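You operate a simulated robot arm through the tools that you are given. There is no shell and no other tool.

Carry out the task below with a simulated robot arm. There is one attempt and no reset: what you move stays moved.

## Task
Press the black knob into the lid in the hand press, then set the lid on cup 402.
Fine: leave the press slide out.

The check looks at the end state, three seconds after you hand in, the way a careful person would. Anything else that was tipped, shoved, dropped, spilled or broken makes it a failure. A push-on lid holds only when it is set on centred and level and pressed home; a screw cap is set on level and turned clockwise until tight.

## Robot
A 6-joint arm with a two-finger gripper, fixed in place. Base frame: the origin is at the foot of the arm, x ahead of it, y to its left, z up. Readings come in cm, degrees, newtons and seconds.
Its first joint turns from -166.0 to 166.0 degrees. Payload 2.45 kg.
Tool frame: the origin (TCP) lies between the finger pads and is the grasp point; the fingertips stand 2 cm ahead of it; z points along the fingers, y is the line along which they close. Largest opening 14 cm; the body of the gripper starts 16.8 cm behind the TCP.
Orientation is that of the tool frame in the base frame, as [roll, pitch, yaw] about the fixed x, y, z axes, in that order (R = Rz(yaw) Ry(pitch) Rx(roll)). With the fingers straight down and closing along the base's y, the tool's x points along the base's -x, its y along +y and its z along -z.

## Interface
- The arm moves only by the tool step_arm. Its argument "commands" is a list of rows, each a list of 7 numbers: the shift along the tool's x, y, z in units of 150 mm (1.0 is 150 mm), then the turn, a rotation vector about the tool's x, y, z in units of 90 degrees (1.0 is 90 degrees), then the closure, from 0 (fully open) to 1 (shut). In form: [[tx, ty, tz, ax, ay, az, hand], ...]. A call has 1 to 20 rows; each row is the pose to reach, as a shift and turn from the pose commanded when the call began, along the tool's axes at that moment. A call with a number of a shift or a turn outside -1 to 1 is refused whole. Each row takes 0.2 s and may step no farther than 5 cm and 8.6 degrees from the row before; otherwise, or with a gripper value out of range, the whole call is refused. A pose out of reach is approached as far as the arm can. The call stops where the force on the tool passes 90 N (or 10 N more than at its start, if that is more) or the arm is blocked; 0.2 s more then pass. The fingers move at their own pace (about 4.5 cm/s each) and stop on an object; they squeeze with about 32 N. The grip force told is the motor's: it shows also when the fingers shut on nothing. Time passes only in rows, and 0.2 s behind the last, so rows that repeat a pose let the fingers close. The reply holds the time, the measured pose of the TCP, the force on the tool along the base axes, the opening and the grip force, in the units named above and with some noise, with the torque about the TCP (base axes, N m) and any sound that the robot's microphone picked up, and new pictures: "views" is both (left out), scene, wrist or none.
- Cameras (640 x 400 px; columns grow to the right, rows downward): "scene" is fixed at [5.73, 50.58, 164.71]; the picture's right is [-0.29, -0.96, 0.00], its down [-0.53, 0.16, -0.84] and it looks along [0.80, -0.24, -0.55] (base axes); focal length 348 px, centre (320, 200). "wrist" rides on the gripper at [7.8, 1.1, -20.9] in the tool frame; the picture's right is [-0.14, 0.99, 0.00], its down [-0.92, -0.13, -0.37] and it looks along [-0.37, -0.05, 0.93] (tool axes); focal length 280 px, centre (320, 200). There is no depth. A picture from a camera that has moved, and an enlarged one, comes with that camera's place and axes in the base frame and with its lens. The place of the scene camera against the robot may be out by one fixed shift of up to 1.2 cm in any direction.
- close_up(camera, box): a new picture of the part [left, top, right, bottom] of that camera's present view, enlarged. No time passes.
- finish_job(): hands the job in; it is judged then, once.

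Places have to be worked out from the pictures, the camera data and where the tool is seen. Open the gripper and draw the arm clear of the work before you hand the job in, unless the task says otherwise.

The tools are called after "Request:" as name(argument=value, ...) on one line, values as JSON. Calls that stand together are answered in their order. step_arm: Moves the arm, as the interface text tells. Its arguments: {"type":"object","properties":{"commands":{"type":"array"},"views":{"type":"string","enum":["both","scene","wrist","none"]}},"required":["commands"]} The other tools are called the same way: close_up (camera, box) takes an enlarged picture of a part of a camera's view; finish_job () hands the job in.

At the start:

```text
time_s: 0.0
tool_pos: [65.92, 21.01, 138.28]
tcp_rot: [-179.9, 0.0, 180.0]
ft_force: [0.0, 0.1, -0.6]
moment: [-0.01, 0.0, -0.01]
opening: 13.98
gripper_force: 0.0
```

scene: 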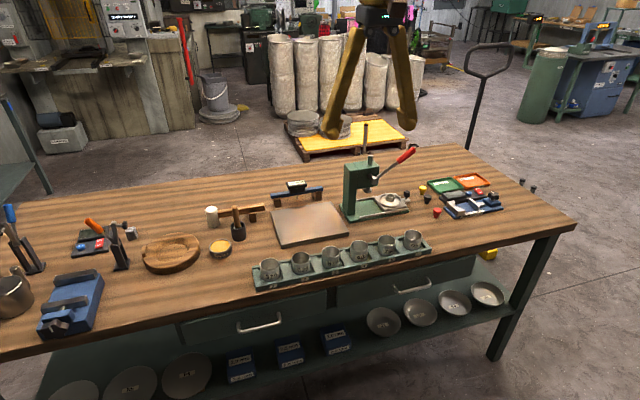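
wrist: 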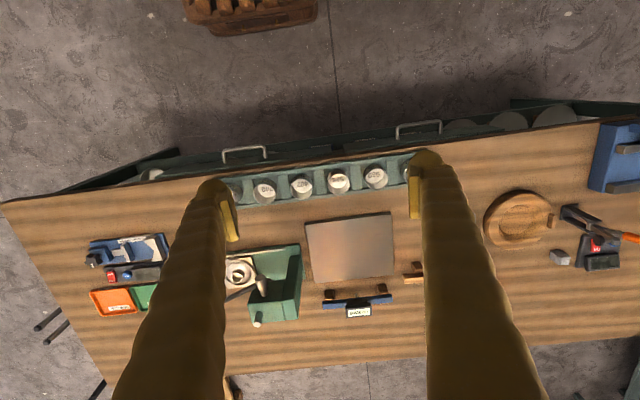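

I start by looking closely at the press, the knobs and the cups before moving anything.

Request:
close_up(camera="scene", box=[320, 110, 520, 235])

Request:
close_up(camera="scene", box=[240, 220, 440, 300])

Request:
close_up(camera="wrist", box=[80, 140, 440, 340])

```text
3.20 times, centred on (420, 172) of scene
camera zoom: at [5.73, 50.58, 164.71], right [-0.29, -0.96, 0.0], down [-0.53, 0.16, -0.84], along [0.8, -0.24, -0.55], focal length 1114 px, centre (0, 288)
```

zoom: 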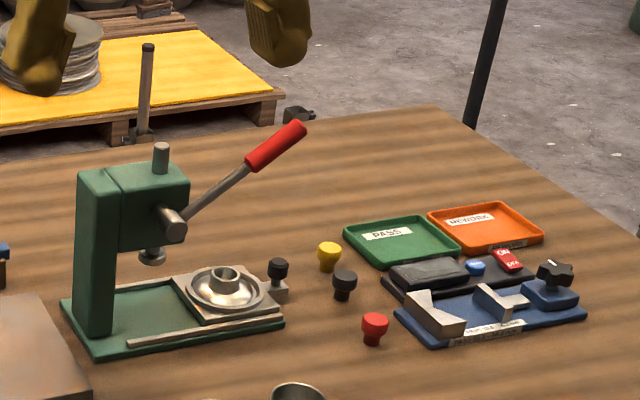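

```text
3.20 times, centred on (340, 260) of scene
camera zoom: at [5.73, 50.58, 164.71], right [-0.29, -0.96, 0.0], down [-0.53, 0.16, -0.84], along [0.8, -0.24, -0.55], focal length 1114 px, centre (256, 8)
```

zoom: 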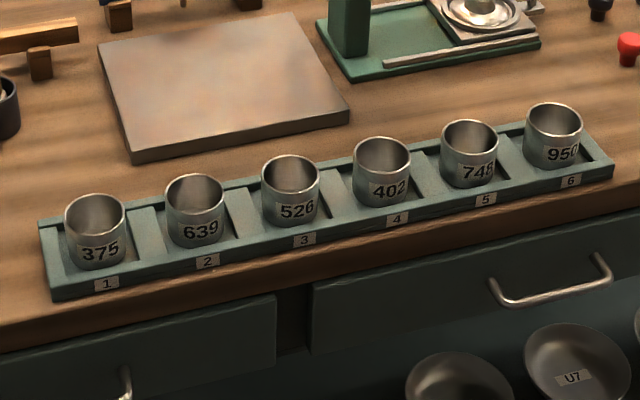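

```text
1.78 times, centred on (260, 240) of wrist
camera zoom: at [58.0, 22.05, 159.18], right [0.14, 0.99, 0.0], down [0.92, -0.13, 0.37], along [0.37, -0.05, -0.93], focal length 498 px, centre (427, 129)
```

zoom: 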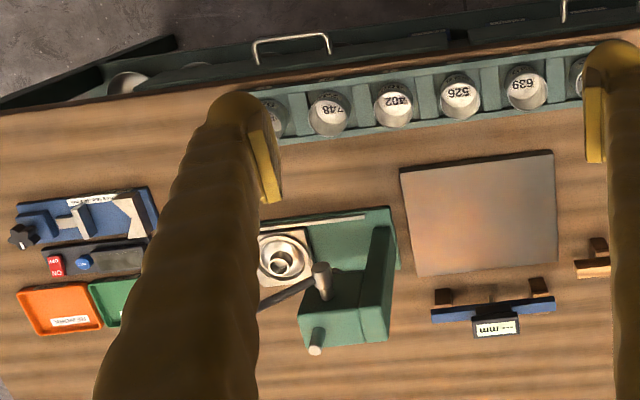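

The scene shows the press with its slide out and a lid in the nest. Three loose knobs (yellow, dark, red) stand to the right, and cup 402 is in slot 4. Rough triangulation puts the bench top near z≈90 and the press near x≈100, y≈-8. I move toward the press at the same height to get a better wrist view.

Request:
step_arm(commands=[[-0.1, -0.25, 0, 0, 0, 0, 0], [-0.2, -0.5, 0, 0, 0, 0, 0], [-0.3, -0.75, 0, 0, 0, 0, 0], [-0.4, -1.0, 0, 0, 0, 0, 0], [-0.4, -1.0, 0, 0, 0, 0, 0]], views="both")

```text
time_s: 1.2
tool_pos: [71.83, 6.1, 138.13]
tcp_rot: [-180.0, 0.1, -179.9]
ft_force: [0.6, 0.2, -0.5]
moment: [-0.01, 0.01, -0.03]
opening: 13.98
gripper_force: 0.1
camera wrist: at [64.03, 7.02, 159.03], right [0.14, 0.99, 0.0], down [0.92, -0.13, 0.37], along [0.37, -0.05, -0.93], focal length 280 px, centre (320, 200)
```

scene: 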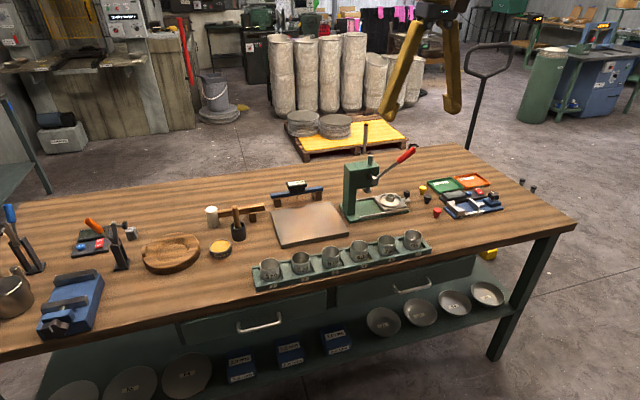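
wrist: 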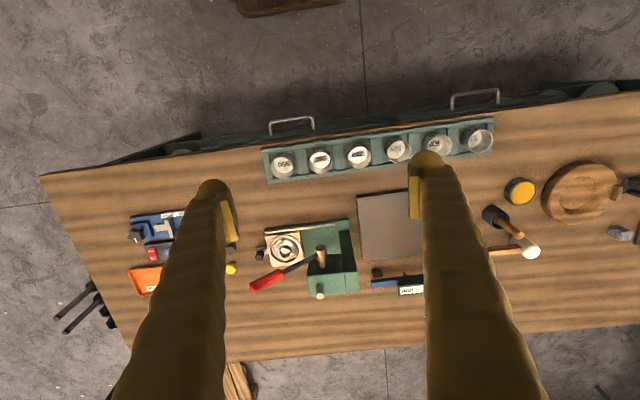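

Two wrist views now put the lid at about (103, -7.5, 94), with the bench top near z≈91. I move closer above it, staying well above the top of the press (about z≈118).

Request:
step_arm(commands=[[-0.2, -0.18, 0.1, 0, 0, 0, 0], [-0.4, -0.36, 0.2, 0, 0, 0, 0], [-0.6, -0.54, 0.3, 0, 0, 0, 0], [-0.8, -0.72, 0.4, 0, 0, 0, 0], [-1.0, -0.9, 0.5, 0, 0, 0, 0], [-1.0, -0.9, 0.5, 0, 0, 0, 0]], views="both")

```text
time_s: 2.6
tool_pos: [87.02, -7.46, 130.77]
tcp_rot: [179.9, 0.0, 180.0]
ft_force: [0.3, -0.4, -0.4]
moment: [0.01, -0.02, 0.04]
opening: 13.99
gripper_force: 0.1
camera wrist: at [79.04, -6.42, 151.59], right [0.14, 0.99, 0.0], down [0.92, -0.13, 0.37], along [0.37, -0.05, -0.93], focal length 280 px, centre (320, 200)
```

scene: 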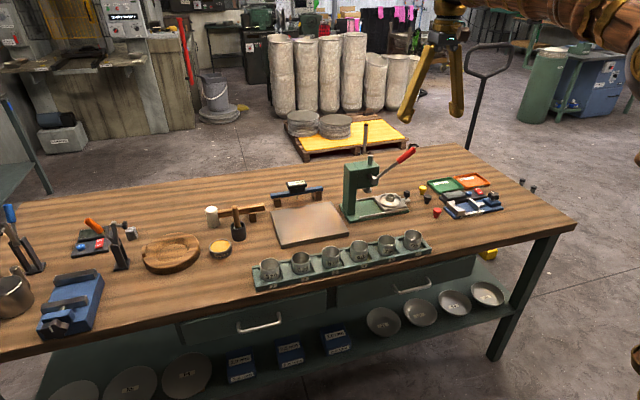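
wrist: 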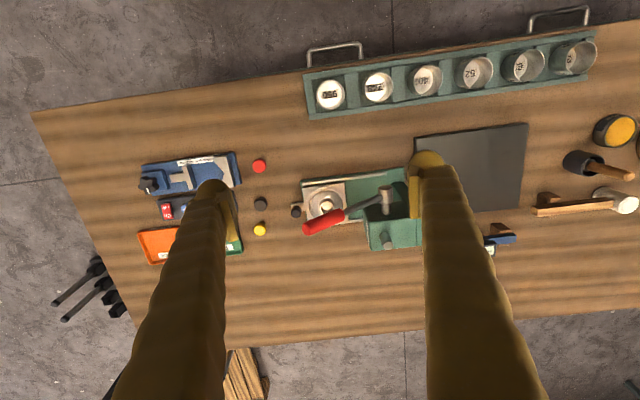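

Request:
close_up(camera="wrist", box=[232, 145, 432, 270])

Request:
close_up(camera="scene", box=[380, 165, 476, 225])

Request:
close_up(camera="wrist", box=[300, 30, 460, 130])

```text
3.20 times, centred on (332, 208) of wrist
camera zoom: at [79.04, -6.42, 151.59], right [0.14, 0.99, 0.0], down [0.92, -0.13, 0.37], along [0.37, -0.05, -0.93], focal length 897 px, centre (282, 176)
```

zoom: 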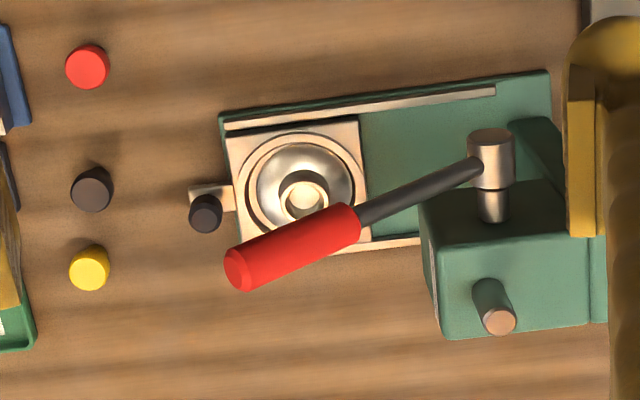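

```text
6.67 times, centred on (428, 195) of scene
camera zoom: at [5.73, 50.58, 164.71], right [-0.29, -0.96, 0.0], down [-0.53, 0.16, -0.84], along [0.8, -0.24, -0.55], focal length 2321 px, centre (-400, 233)
```

zoom: 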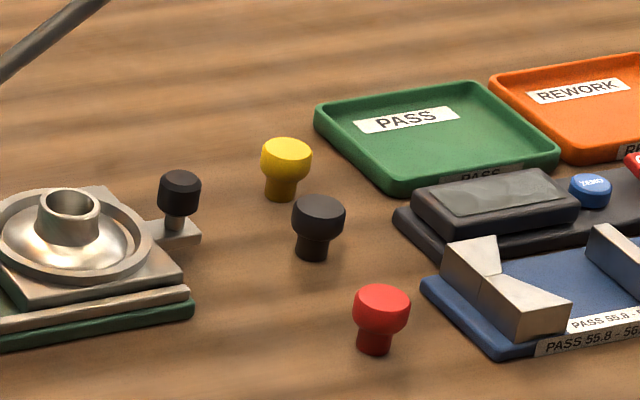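

```text
4.00 times, centred on (380, 80) of wrist
camera zoom: at [79.04, -6.42, 151.59], right [0.14, 0.99, 0.0], down [0.92, -0.13, 0.37], along [0.37, -0.05, -0.93], focal length 1122 px, centre (80, 680)
```

zoom: 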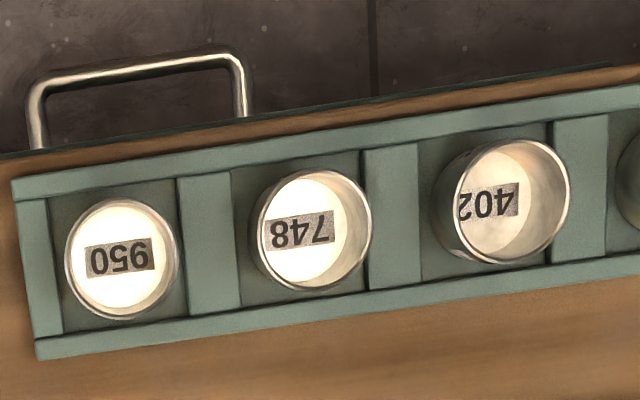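

The near-black loose knob between the red and yellow ones is at about (100.6, -22.4), stem down. The other black knob is the slide's own handle. The lever end is at about (98, -11, 115), so I go above the knob at z≈118 with the fingers partly closed, clear of the lever.

Request:
step_arm(commands=[[-0.15, -0.18, 0.0, 0, 0, 0, 0.3], [-0.3, -0.36, 0.1, 0, 0, 0, 0.5], [-0.45, -0.54, 0.25, 0, 0, 0, 0.55], [-0.6, -0.72, 0.4, 0, 0, 0, 0.55], [-0.75, -0.87, 0.6, 0, 0, 0, 0.55], [-0.85, -0.98, 0.8, 0, 0, 0, 0.55], [-0.85, -0.98, 0.8, 0, 0, 0, 0.55]], views="both")

```text
time_s: 4.2
tool_pos: [99.84, -22.27, 118.64]
tcp_rot: [-180.0, 0.0, -180.0]
ft_force: [0.6, -0.2, 0.1]
moment: [-0.02, 0.01, 0.02]
opening: 6.31
gripper_force: 0.1
camera wrist: at [91.85, -21.19, 139.54], right [0.14, 0.99, 0.0], down [0.92, -0.13, 0.37], along [0.36, -0.05, -0.93], focal length 280 px, centre (320, 200)
```

scene: 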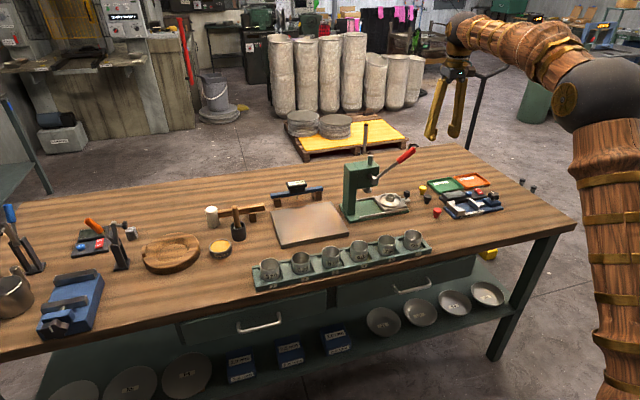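
wrist: 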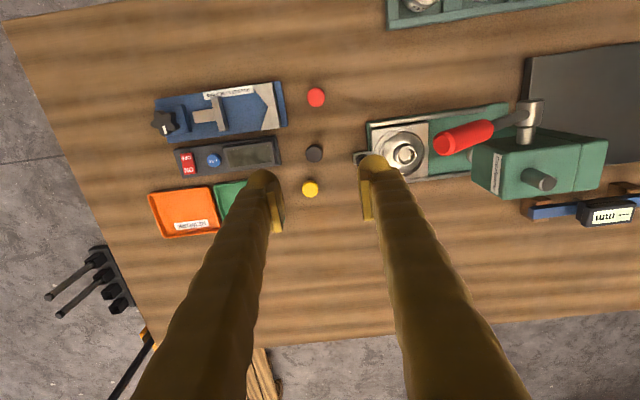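

Request:
close_up(camera="wrist", box=[260, 80, 420, 180])

Request:
close_up(camera="wrist", box=[340, 90, 564, 230])

```text
4.00 times, centred on (340, 130) of wrist
camera zoom: at [91.85, -21.19, 139.54], right [0.14, 0.99, 0.0], down [0.92, -0.13, 0.37], along [0.36, -0.05, -0.93], focal length 1122 px, centre (240, 480)
```

zoom: 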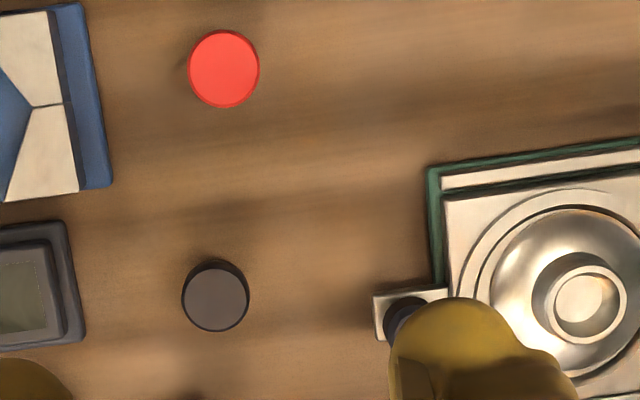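

```text
2.86 times, centred on (452, 160) of wrist
camera zoom: at [91.85, -21.19, 139.54], right [0.14, 0.99, 0.0], down [0.92, -0.13, 0.37], along [0.36, -0.05, -0.93], focal length 801 px, centre (-57, 314)
```

zoom: 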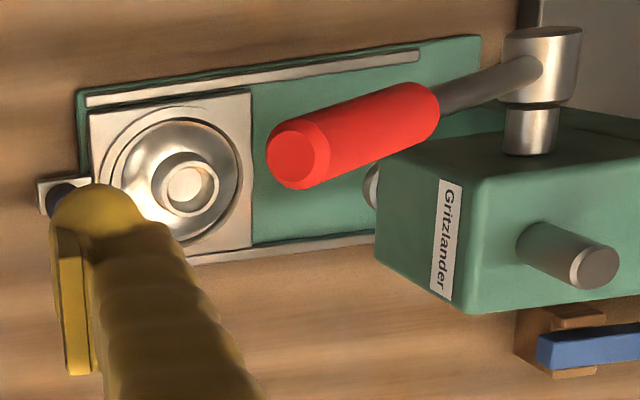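

Triangulating the last two wrist views, the black knob's top is at about (102.4, -23.7) with z≈90–91. The lid's socket rim is at about (104.2, -8.2, 92.4). I descend to z≈104 over the knob to refine this.

Request:
step_arm(commands=[[-0.08, -0.05, 0.25, 0, 0, 0, 0.55], [-0.16, -0.1, 0.5, 0, 0, 0, 0.55], [-0.16, -0.1, 0.75, 0, 0, 0, 0.55], [-0.16, -0.1, 0.97, 0, 0, 0, 0.55], [-0.16, -0.1, 0.97, 0, 0, 0, 0.55]], views="both")

```text
time_s: 5.4
tool_pos: [102.05, -23.7, 104.21]
tcp_rot: [180.0, 0.0, 179.9]
ft_force: [0.7, 0.4, 0.7]
moment: [-0.01, -0.01, 0.02]
opening: 6.32
gripper_force: 0.1
camera wrist: at [94.18, -22.66, 125.09], right [0.14, 0.99, 0.0], down [0.92, -0.13, 0.37], along [0.36, -0.05, -0.93], focal length 280 px, centre (320, 200)
```

scene: 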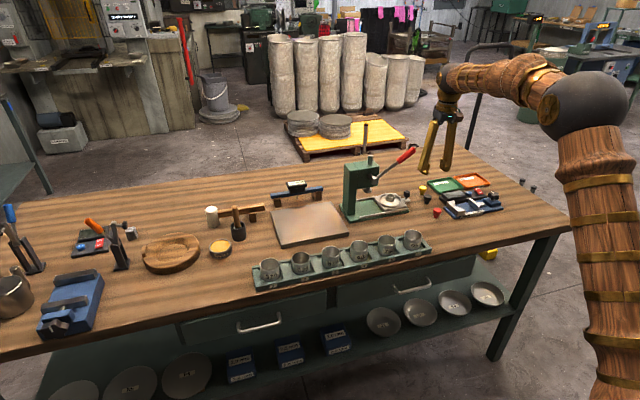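
wrist: 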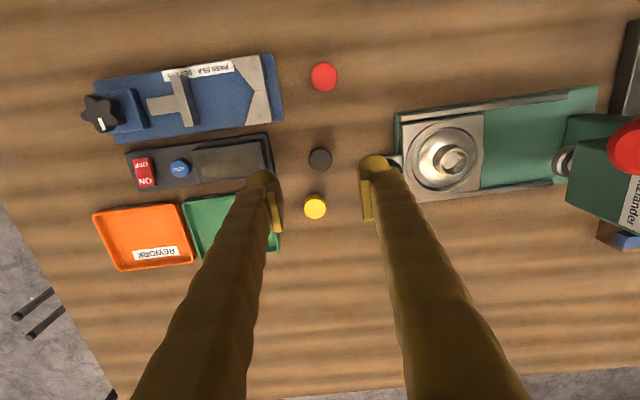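

Request:
close_up(camera="wrist", box=[240, 110, 400, 210])

Request:
close_up(camera="wrist", box=[360, 80, 600, 230])

Request:
close_up(camera="scene", box=[380, 120, 508, 220])

```text
4.00 times, centred on (320, 160) of wrist
camera zoom: at [94.18, -22.66, 125.09], right [0.14, 0.99, 0.0], down [0.92, -0.13, 0.37], along [0.36, -0.05, -0.93], focal length 1122 px, centre (320, 360)
```

zoom: 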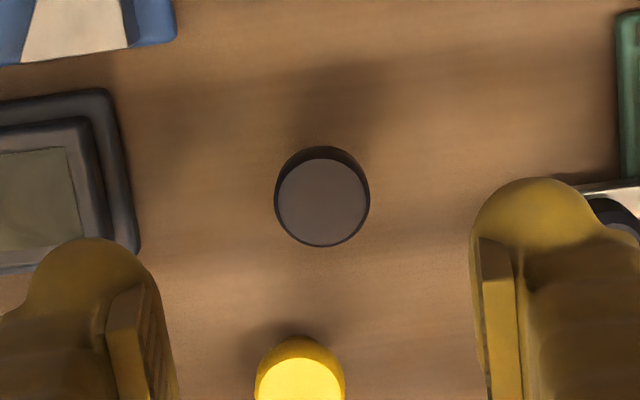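

```text
2.67 times, centred on (480, 155) of wrist
camera zoom: at [94.18, -22.66, 125.09], right [0.14, 0.99, 0.0], down [0.92, -0.13, 0.37], along [0.36, -0.05, -0.93], focal length 748 px, centre (-107, 320)
```

zoom: 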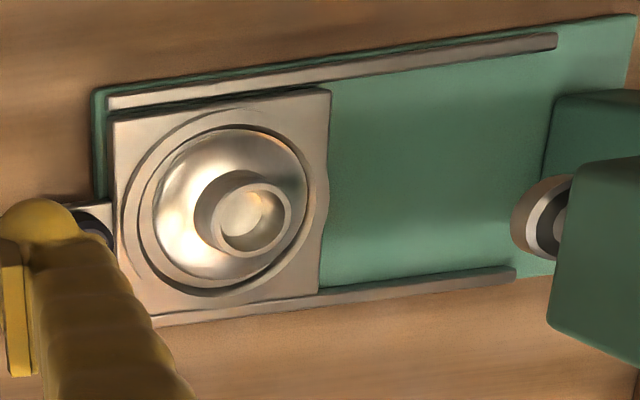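

```text
4.00 times, centred on (444, 170) of scene
camera zoom: at [5.73, 50.58, 164.71], right [-0.29, -0.96, 0.0], down [-0.53, 0.16, -0.84], along [0.8, -0.24, -0.55], focal length 1393 px, centre (-176, 320)
```

zoom: 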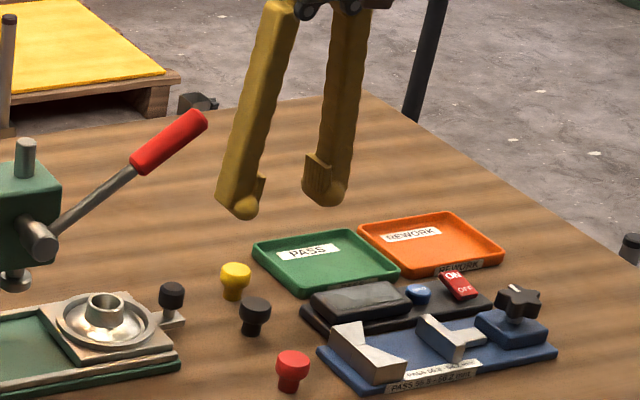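

Combining the views, the knob top is at (102.6, -23.75, ≈90.2), with a head about 3 cm wide. I go down to z≈94.5 and check alignment again.

Request:
step_arm(commands=[[-0.036, -0.003, 0.2, 0, 0, 0, 0.55], [-0.036, -0.003, 0.4, 0, 0, 0, 0.55], [-0.036, -0.003, 0.65, 0, 0, 0, 0.55], [-0.036, -0.003, 0.65, 0, 0, 0, 0.55]], views="both")

Request:
close_up(camera="wrist", box=[240, 130, 400, 230])

Request:
close_up(camera="scene", box=[390, 150, 470, 220])

```text
time_s: 6.4
tool_pos: [102.63, -23.77, 94.41]
tcp_rot: [-180.0, -0.1, 180.0]
ft_force: [0.1, 0.3, 0.2]
moment: [0.02, -0.01, -0.01]
opening: 6.29
gripper_force: 0.1
camera wrist: at [94.74, -22.76, 115.37], right [0.14, 0.99, 0.0], down [0.92, -0.13, 0.37], along [0.37, -0.05, -0.93], focal length 280 px, centre (320, 200)
```

scene: 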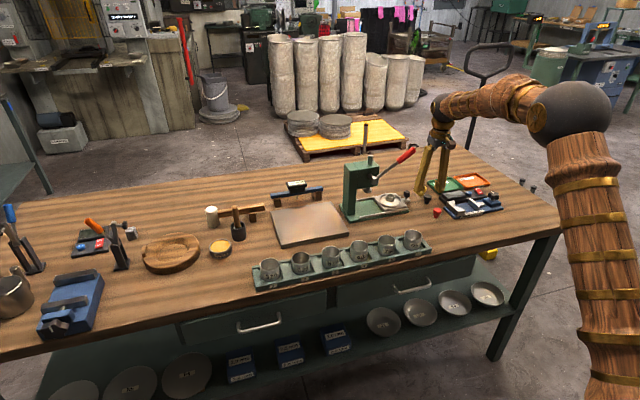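
wrist: 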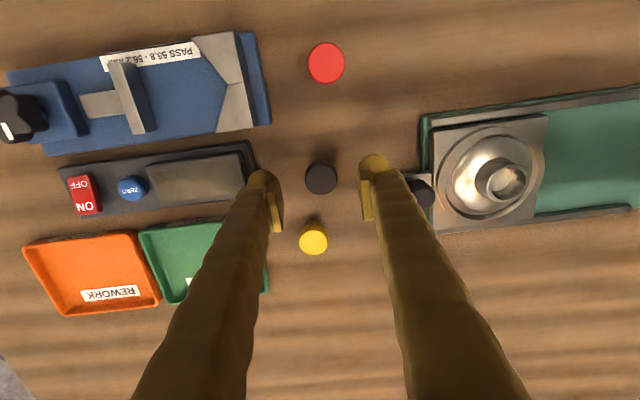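

```text
4.00 times, centred on (320, 180) of wrist
camera zoom: at [94.74, -22.76, 115.37], right [0.14, 0.99, 0.0], down [0.92, -0.13, 0.37], along [0.37, -0.05, -0.93], focal length 1122 px, centre (320, 280)
```

zoom: 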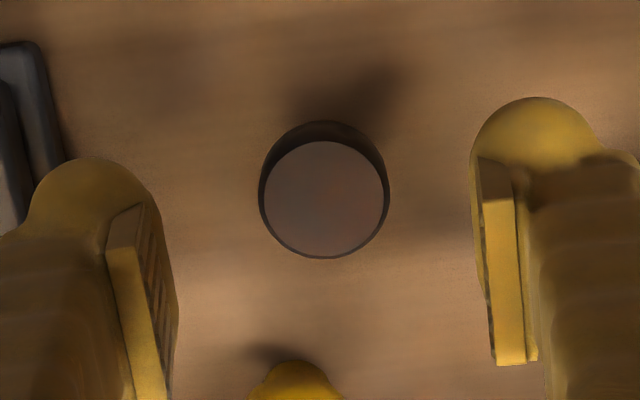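

```text
5.71 times, centred on (430, 185) of scene
camera zoom: at [5.73, 50.58, 164.71], right [-0.29, -0.96, 0.0], down [-0.53, 0.16, -0.84], along [0.8, -0.24, -0.55], focal length 1990 px, centre (-309, 286)
```

zoom: 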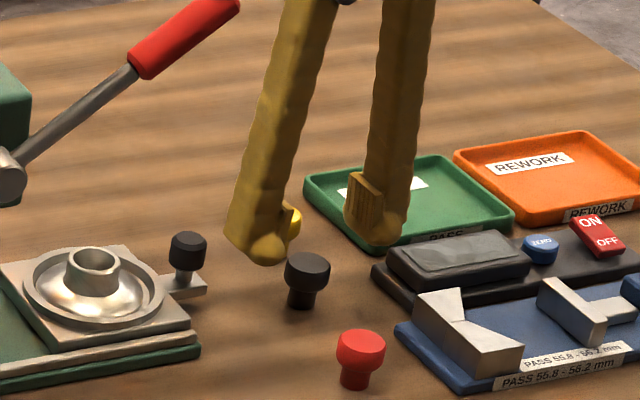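

The knob's growth in the image gives a top height of about 90.7 and a centre of (102.45, -23.74). I lower so the fingertips come beside the head at TCP z≈90.5 and then check.

Request:
step_arm(commands=[[0.01, 0.002, 0.1, 0, 0, 0, 0.55], [0.01, 0.002, 0.2, 0, 0, 0, 0.55], [0.01, 0.002, 0.26, 0, 0, 0, 0.55], [0.01, 0.002, 0.26, 0, 0, 0, 0.55]], views="none")

Request:
close_up(camera="wrist", box=[240, 130, 400, 230])

Request:
close_up(camera="scene", box=[400, 170, 464, 220])

```text
time_s: 7.4
tool_pos: [102.36, -23.84, 90.65]
tcp_rot: [-180.0, 0.0, 180.0]
ft_force: [0.2, -0.6, 0.1]
moment: [0.02, -0.04, -0.01]
opening: 6.33
gripper_force: 0.0
```

```text
4.00 times, centred on (320, 180) of wrist
camera zoom: at [94.48, -22.72, 111.43], right [0.14, 0.99, 0.0], down [0.92, -0.13, 0.37], along [0.37, -0.05, -0.93], focal length 1122 px, centre (320, 280)
```

zoom: 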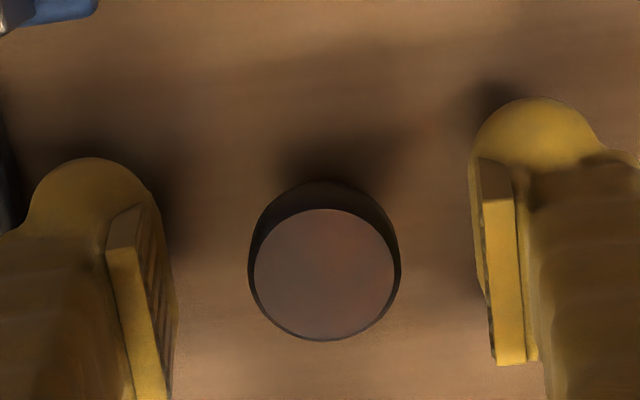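

```text
8.00 times, centred on (432, 195) of scene
camera zoom: at [5.73, 50.58, 164.71], right [-0.29, -0.96, 0.0], down [-0.53, 0.16, -0.84], along [0.8, -0.24, -0.55], focal length 2786 px, centre (-576, 240)
```

zoom: 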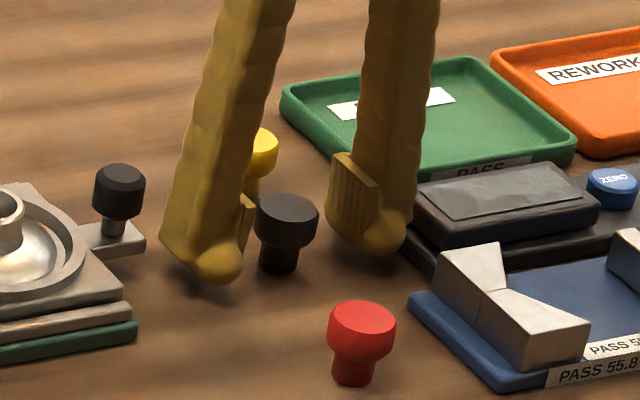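

The knob is centred between the fingers and its top sits just below the TCP. I lower another 0.5 cm and close on the head.

Request:
step_arm(commands=[[0.0, 0.005, 0.035, 0, 0, 0, 0.55], [0.0, 0.005, 0.035, 0, 0, 0, 0.7], [0.0, 0.005, 0.035, 0, 0, 0, 0.8], [0.0, 0.005, 0.035, 0, 0, 0, 0.9], [0.0, 0.005, 0.035, 0, 0, 0, 0.9], [0.0, 0.005, 0.035, 0, 0, 0, 0.9]], views="none")

Request:
close_up(camera="wrist", box=[240, 130, 400, 230])

Request:
close_up(camera="scene", box=[400, 170, 464, 220])

```text
time_s: 8.8
tool_pos: [102.43, -23.67, 90.09]
tcp_rot: [-180.0, 0.0, -179.9]
ft_force: [0.0, 0.0, -0.2]
moment: [0.01, -0.02, 0.03]
opening: 2.49
gripper_force: 32.2
```

```text
4.00 times, centred on (320, 180) of wrist
camera zoom: at [94.52, -22.62, 110.93], right [0.14, 0.99, 0.0], down [0.92, -0.13, 0.37], along [0.37, -0.05, -0.93], focal length 1122 px, centre (320, 280)
```

zoom: 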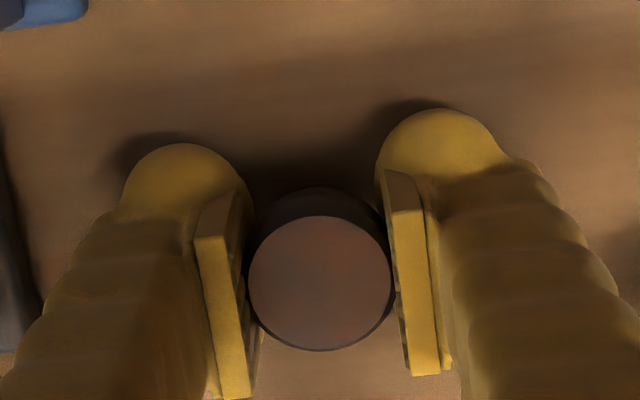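

```text
8.00 times, centred on (432, 195) of scene
camera zoom: at [5.73, 50.58, 164.71], right [-0.29, -0.96, 0.0], down [-0.53, 0.16, -0.84], along [0.8, -0.24, -0.55], focal length 2786 px, centre (-576, 240)
```

zoom: 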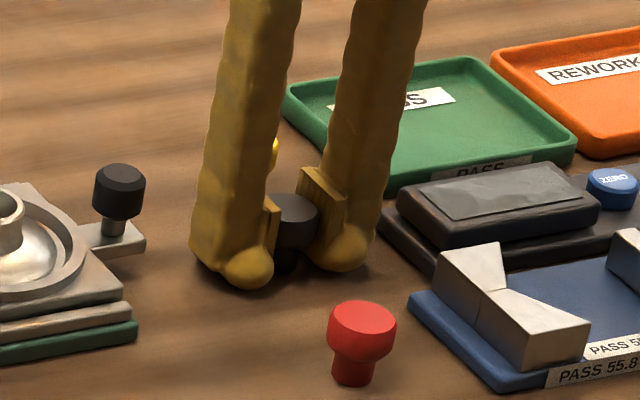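

The fingers have stopped on the knob at 2.49 cm with 32 N. I lift to see whether it comes along.

Request:
step_arm(commands=[[0, 0.005, -0.1, 0, 0, 0, 0.9], [0, 0.005, -0.3, 0, 0, 0, 0.9], [0, 0.005, -0.6, 0, 0, 0, 0.9], [0, 0.005, -0.6, 0, 0, 0, 0.9]], views="both")

Request:
close_up(camera="wrist", box=[240, 130, 400, 230])

Request:
close_up(camera="scene", box=[380, 130, 476, 220])

```text
time_s: 9.8
tool_pos: [102.39, -23.63, 99.06]
tcp_rot: [-179.9, 0.0, 180.0]
ft_force: [0.5, -0.3, -0.5]
moment: [0.0, -0.01, 0.02]
opening: 2.46
gripper_force: 31.7
camera wrist: at [94.55, -22.54, 119.9], right [0.14, 0.99, 0.0], down [0.92, -0.13, 0.37], along [0.37, -0.05, -0.93], focal length 280 px, centre (320, 200)
```

scene: 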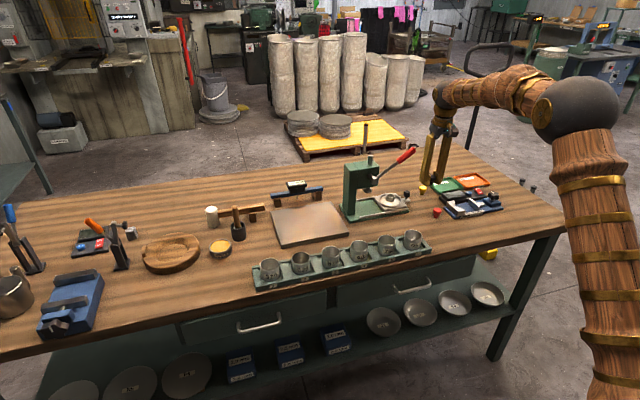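
wrist: 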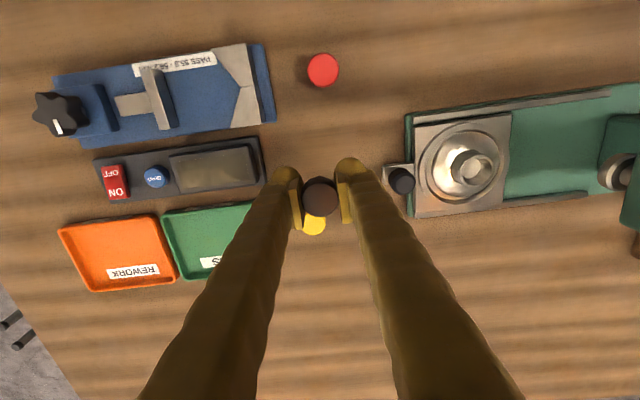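

```text
4.00 times, centred on (320, 180) of wrist
camera zoom: at [94.55, -22.54, 119.9], right [0.14, 0.99, 0.0], down [0.92, -0.13, 0.37], along [0.37, -0.05, -0.93], focal length 1122 px, centre (320, 280)
```

zoom: 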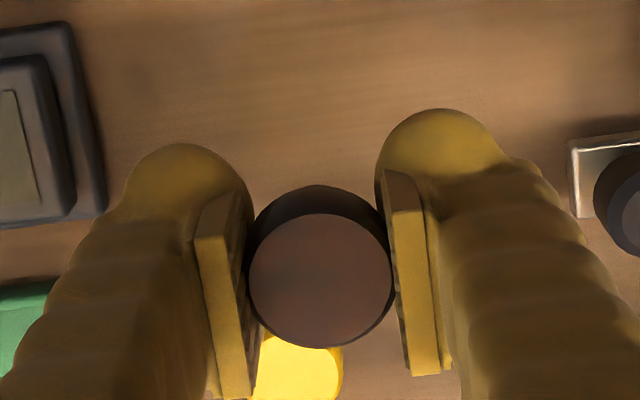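

```text
4.44 times, centred on (428, 175) of scene
camera zoom: at [5.73, 50.58, 164.71], right [-0.29, -0.96, 0.0], down [-0.53, 0.16, -0.84], along [0.8, -0.24, -0.55], focal length 1548 px, centre (-160, 311)
```

zoom: 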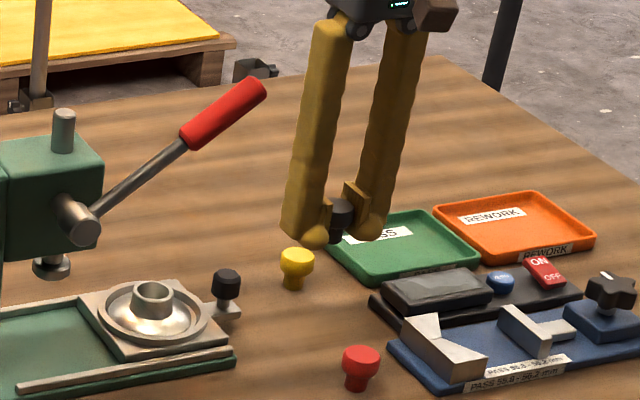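

The knob came up cleanly. However, the lid sits under the raised lever and beside the press head, so a vertical wrist would put the gripper body or camera right next to them. I'll set the knob back where it stood. Then I'll regrasp it with the fingers closing along x and the wrist leaning toward -y, which clears the lever and keeps the knob upright.

Request:
step_arm(commands=[[0, 0, 0.25, 0, 0, 0, 0.9], [0, 0, 0.45, 0, 0, 0, 0.9], [0, 0, 0.58, 0, 0, 0, 0.9], [0, 0, 0.6, 0, 0, 0, 0.9], [0, 0, 0.6, 0, 0, 0, 0.9], [0, 0, 0.6, 0, 0, 0, 0.75], [0, 0, 0.6, 0, 0, 0, 0.55], [0, 0, 0.6, 0, 0, 0, 0.55]], views="scene")

Request:
close_up(camera="wrist", box=[240, 130, 400, 230])

Request:
close_up(camera="scene", box=[400, 170, 464, 220])

```text
time_s: 11.6
tool_pos: [102.4, -23.62, 90.04]
tcp_rot: [179.9, 0.0, -180.0]
ft_force: [0.4, -0.3, 0.2]
moment: [0.0, 0.01, 0.0]
opening: 6.3
gripper_force: 0.2
```

scene: 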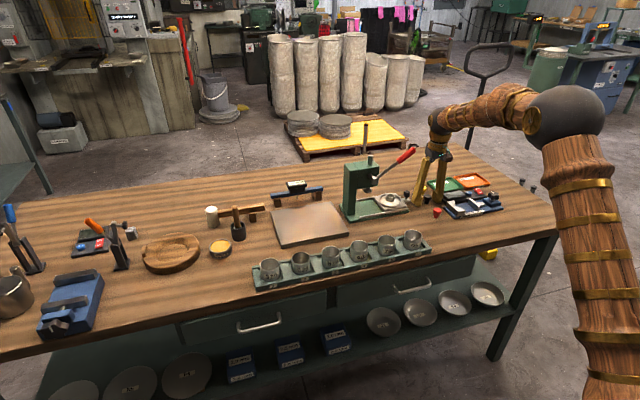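

```text
4.00 times, centred on (320, 180) of wrist
camera zoom: at [94.51, -22.53, 110.88], right [0.14, 0.99, 0.0], down [0.92, -0.13, 0.37], along [0.36, -0.05, -0.93], focal length 1122 px, centre (320, 280)
```

zoom: 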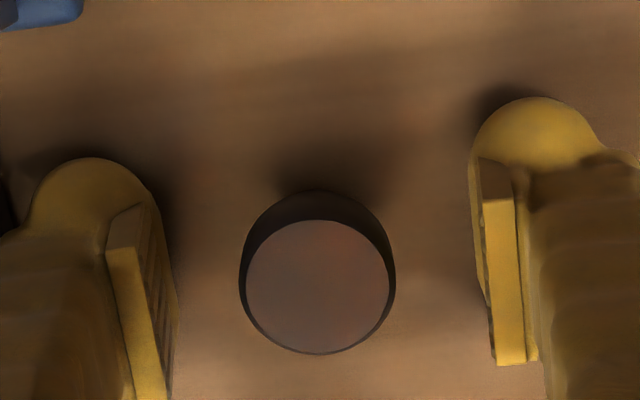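

```text
8.00 times, centred on (432, 195) of scene
camera zoom: at [5.73, 50.58, 164.71], right [-0.29, -0.96, 0.0], down [-0.53, 0.16, -0.84], along [0.8, -0.24, -0.55], focal length 2786 px, centre (-576, 240)
```

zoom: 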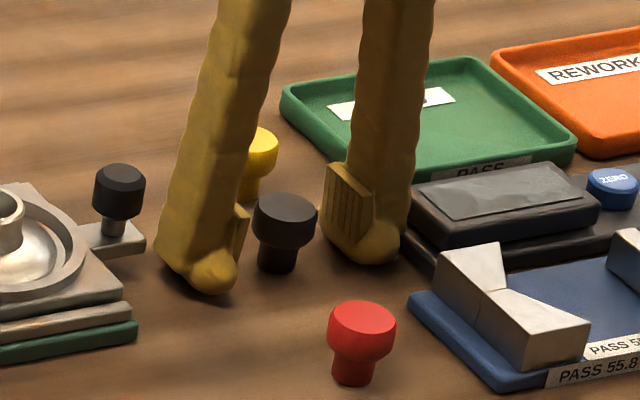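

The knob is standing upright again at about (102.7, -23.6). I rise, then turn the tool 90° so it closes along x with the camera on the -y side.

Request:
step_arm(commands=[[0, 0, -0.31, 0, 0, 0, 0.55], [0, 0, -0.62, 0, 0, 0, 0.6], [0, 0, -0.93, 0, 0, 0, 0.65], [0, 0, -0.93, 0, 0, -0.09, 0.7], [0, 0, -0.93, 0, 0, -0.18, 0.7], [0, 0, -0.93, 0, 0, -0.27, 0.7], [0, 0, -0.93, 0, 0, -0.36, 0.7], [0, 0, -0.93, 0, 0, -0.45, 0.7], [0, 0, -0.93, 0, 0, -0.54, 0.7], [0, 0, -0.93, 0, 0, -0.63, 0.7], [0, 0, -0.93, 0, 0, -0.72, 0.7], [0, 0, -0.93, 0, 0, -0.81, 0.7], [0, 0, -0.93, 0, 0, -0.9, 0.7], [0, 0, -0.93, 0, 0, -0.99, 0.7], [0, 0, -0.93, 0, 0, -1.0, 0.7], [0, 0, -0.93, 0, 0, -1.0, 0.7]], views="both")

```text
time_s: 15.0
tool_pos: [102.36, -23.68, 103.99]
tcp_rot: [180.0, -0.1, -90.0]
ft_force: [-0.5, 0.5, -0.6]
moment: [0.01, 0.0, -0.02]
opening: 4.22
gripper_force: 0.0
camera wrist: at [101.25, -31.43, 124.9], right [-0.99, 0.14, 0.0], down [0.13, 0.92, 0.37], along [0.05, 0.37, -0.93], focal length 280 px, centre (320, 200)
```

scene: 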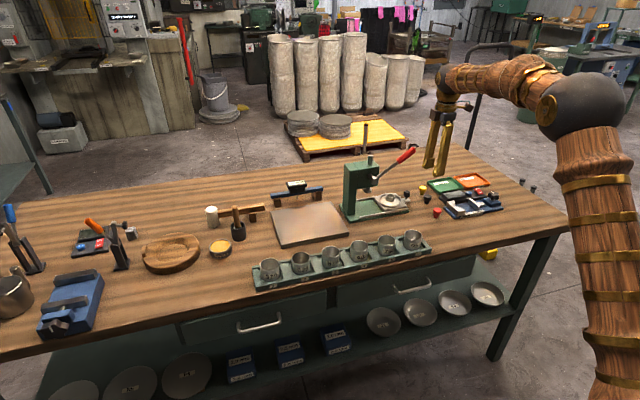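
wrist: 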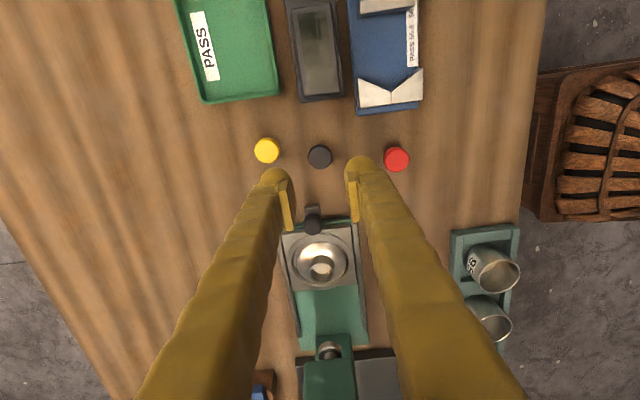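

Request:
close_up(camera="wrist", box=[240, 110, 400, 210])

Request:
close_up(camera="wrist", box=[240, 190, 400, 290])

```text
4.00 times, centred on (320, 160) of wrist
camera zoom: at [101.25, -31.43, 124.9], right [-0.99, 0.14, 0.0], down [0.13, 0.92, 0.37], along [0.05, 0.37, -0.93], focal length 1122 px, centre (320, 360)
```

zoom: 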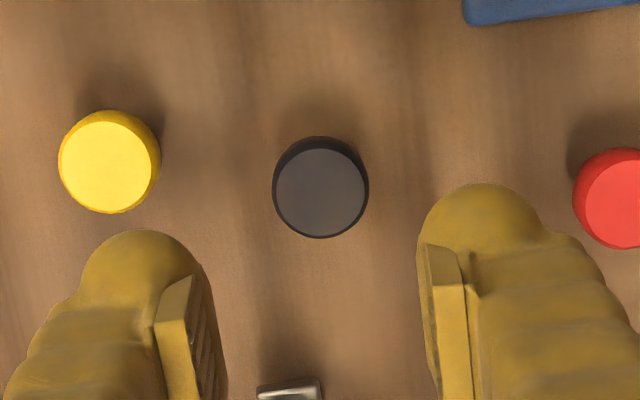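

```text
4.00 times, centred on (320, 240) of wrist
camera zoom: at [101.25, -31.43, 124.9], right [-0.99, 0.14, 0.0], down [0.13, 0.92, 0.37], along [0.05, 0.37, -0.93], focal length 1122 px, centre (320, 40)
```

zoom: 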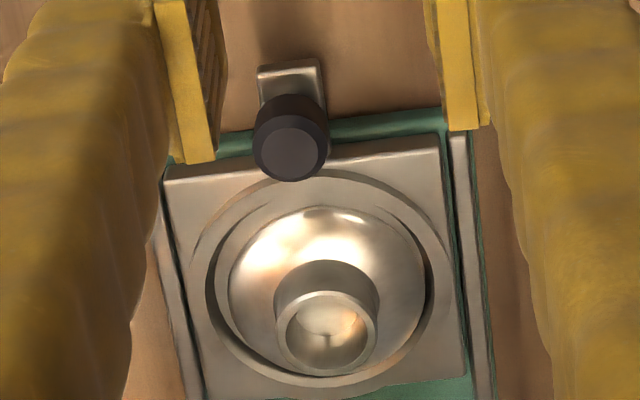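

Request:
close_up(camera="wrist", box=[288, 240, 352, 280])

Request:
close_up(camera="scene", box=[410, 180, 450, 220])

Request:
close_up(camera="scene", box=[370, 180, 418, 220])

```text
10.00 times, centred on (320, 260) of wrist
camera zoom: at [101.25, -31.43, 124.9], right [-0.99, 0.14, 0.0], down [0.13, 0.92, 0.37], along [0.05, 0.37, -0.93], focal length 2804 px, centre (320, -400)
```

zoom: 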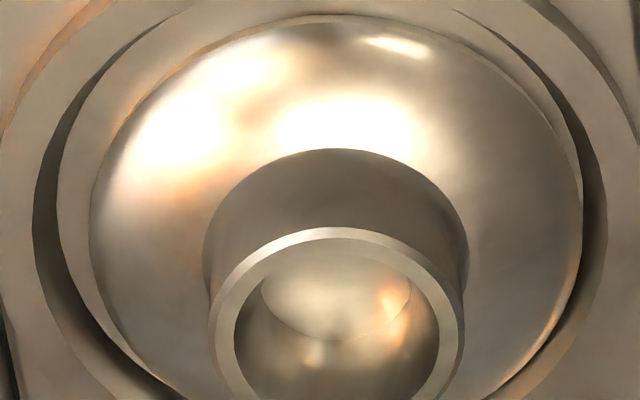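

```text
10.00 times, centred on (430, 200) of scene
camera zoom: at [5.73, 50.58, 164.71], right [-0.29, -0.96, 0.0], down [-0.53, 0.16, -0.84], along [0.8, -0.24, -0.55], focal length 3482 px, centre (-780, 200)
```

zoom: 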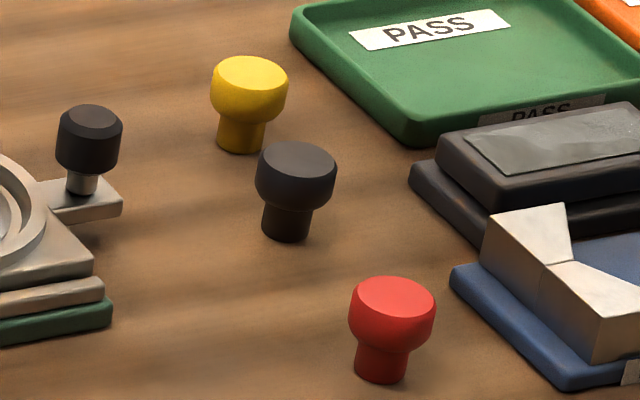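

```text
10.00 times, centred on (394, 200) of scene
camera zoom: at [5.73, 50.58, 164.71], right [-0.29, -0.96, 0.0], down [-0.53, 0.16, -0.84], along [0.8, -0.24, -0.55], focal length 3482 px, centre (-420, 200)
```

zoom: 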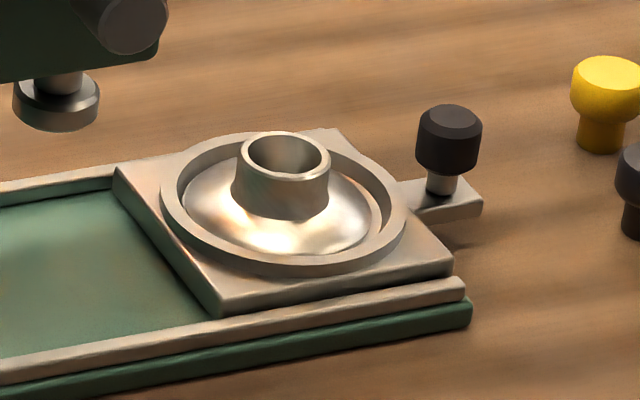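

The side view shows a tapered lead-in in the lid socket, centred at about (104.3, -8.35) with its rim near z≈93. The knob is at about (102.36, -23.65). I tilt the tool 25° toward -y while still high up.

Request:
step_arm(commands=[[0, 0, 0, 0, -0.07, 0, 0.7], [0, 0, 0, 0, -0.14, 0, 0.7], [0, 0, 0, 0, -0.21, 0, 0.7], [0, 0, 0, 0, -0.2778, 0, 0.7], [0, 0, 0, 0, -0.2778, 0, 0.7]], views="both")

```text
time_s: 16.2
tool_pos: [102.53, -23.6, 103.9]
tcp_rot: [180.0, 25.1, -90.1]
ft_force: [1.3, 1.5, 0.0]
moment: [-0.02, 0.03, -0.01]
opening: 4.19
gripper_force: 0.0
camera wrist: at [101.24, -39.53, 119.64], right [-0.99, 0.12, 0.06], down [0.13, 0.68, 0.72], along [0.05, 0.72, -0.69], focal length 280 px, centre (320, 200)
```

scene: 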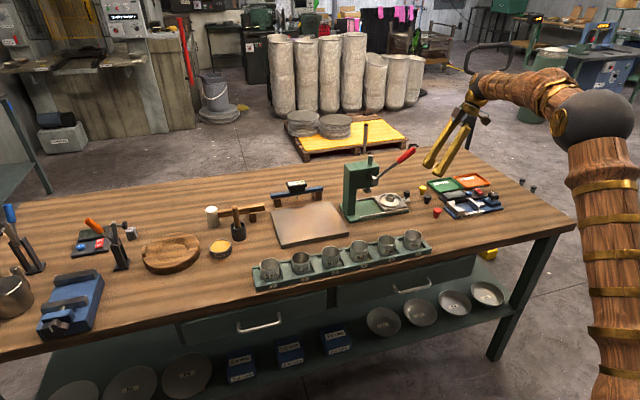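
wrist: 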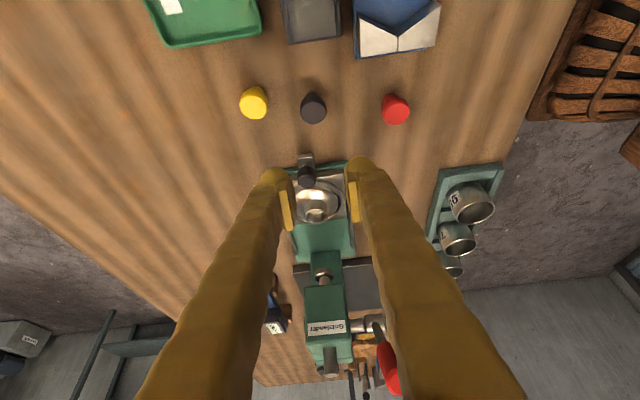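

The tilt is achieved and clear of everything. I descend toward the knob along the vertical, stopping at z≈94.5 to check.

Request:
step_arm(commands=[[0.09, 0.003, 0.19, 0, 0, 0, 0.7], [0.18, 0.003, 0.386, 0, 0, 0, 0.7], [0.2677, 0.003, 0.574, 0, 0, 0, 0.7], [0.2677, 0.003, 0.574, 0, 0, 0, 0.7]], views="none")

Request:
close_up(camera="wrist", box=[240, 110, 400, 210])

Request:
close_up(camera="scene", box=[390, 150, 486, 225])

```text
time_s: 17.2
tool_pos: [102.35, -23.68, 94.54]
tcp_rot: [180.0, 25.0, -90.0]
ft_force: [-1.2, 0.4, 0.3]
moment: [0.05, 0.01, -0.02]
opening: 4.18
gripper_force: 0.1
```

```text
4.00 times, centred on (320, 160) of wrist
camera zoom: at [101.13, -39.63, 110.13], right [-0.99, 0.13, 0.06], down [0.13, 0.68, 0.72], along [0.05, 0.72, -0.69], focal length 1122 px, centre (320, 360)
```

zoom: 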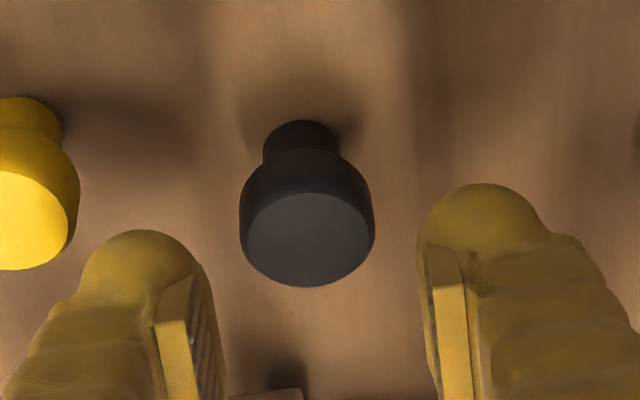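

```text
5.33 times, centred on (438, 188) of scene
camera zoom: at [5.73, 50.58, 164.71], right [-0.29, -0.96, 0.0], down [-0.53, 0.16, -0.84], along [0.8, -0.24, -0.55], focal length 1857 px, centre (-309, 267)
```

zoom: 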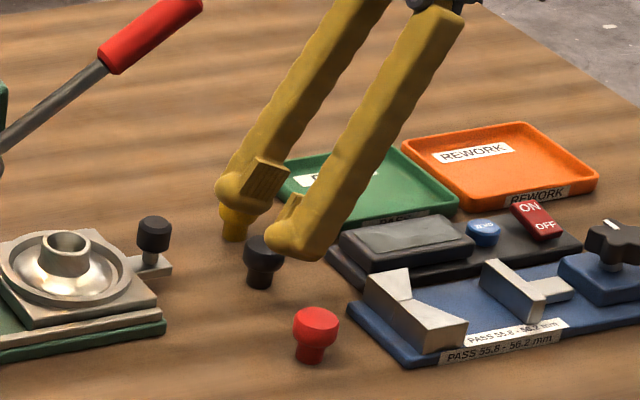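

The knob is at x≈102.25 and its top at z≈91.3, now consistent across the views. I lower to TCP z≈90.9 with a 1 mm correction.

Request:
step_arm(commands=[[0.035, 0.007, 0.075, 0, 0, 0, 0.7], [0.07, 0.007, 0.15, 0, 0, 0, 0.7], [0.1, 0.007, 0.221, 0, 0, 0, 0.7], [0.1, 0.007, 0.221, 0, 0, 0, 0.7]], views="none")

Request:
close_up(camera="wrist", box=[240, 130, 400, 230])

Request:
close_up(camera="scene", box=[400, 170, 464, 220])

```text
time_s: 18.2
tool_pos: [102.34, -23.48, 90.85]
tcp_rot: [-179.8, 25.1, -90.0]
ft_force: [1.1, 0.5, -0.1]
moment: [0.01, 0.02, 0.0]
opening: 4.2
gripper_force: 0.1
```

```text
4.00 times, centred on (320, 180) of wrist
camera zoom: at [101.12, -39.52, 106.44], right [-0.99, 0.12, 0.06], down [0.13, 0.68, 0.72], along [0.05, 0.72, -0.69], focal length 1122 px, centre (320, 280)
```

zoom: 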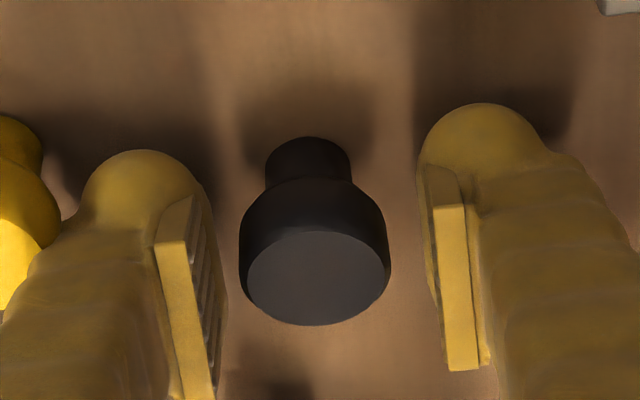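

```text
8.00 times, centred on (432, 195) of scene
camera zoom: at [5.73, 50.58, 164.71], right [-0.29, -0.96, 0.0], down [-0.53, 0.16, -0.84], along [0.8, -0.24, -0.55], focal length 2786 px, centre (-576, 240)
```

zoom: 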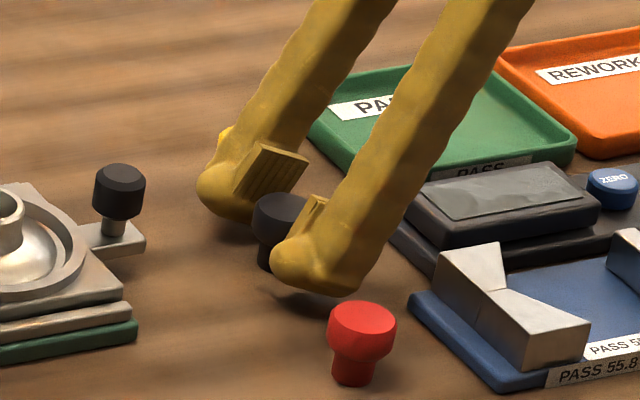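

The knob is centred between the pads. I close the grip on it.

Request:
step_arm(commands=[[0, 0, 0, 0, 0, 0, 0.78], [0, 0, 0, 0, 0, 0, 0.85], [0, 0, 0, 0, 0, 0, 0.92], [0, 0, 0, 0, 0, 0, 0.92], [0, 0, 0, 0, 0, 0, 0.92]], views="none")

Request:
close_up(camera="wrist", box=[240, 130, 400, 230])

```text
time_s: 19.4
tool_pos: [102.27, -23.63, 90.84]
tcp_rot: [-179.9, 25.0, -89.9]
ft_force: [0.1, -0.1, -0.6]
moment: [-0.01, -0.01, -0.02]
opening: 2.62
gripper_force: 32.3
```

```text
4.00 times, centred on (320, 180) of wrist
camera zoom: at [101.11, -39.53, 106.44], right [-0.99, 0.12, 0.06], down [0.13, 0.68, 0.72], along [0.05, 0.72, -0.69], focal length 1122 px, centre (320, 280)
```

zoom: 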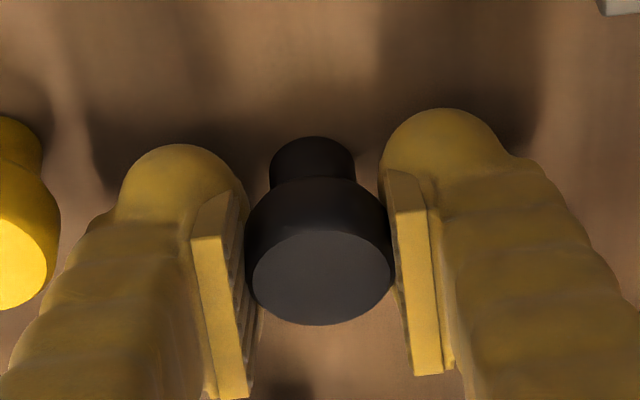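

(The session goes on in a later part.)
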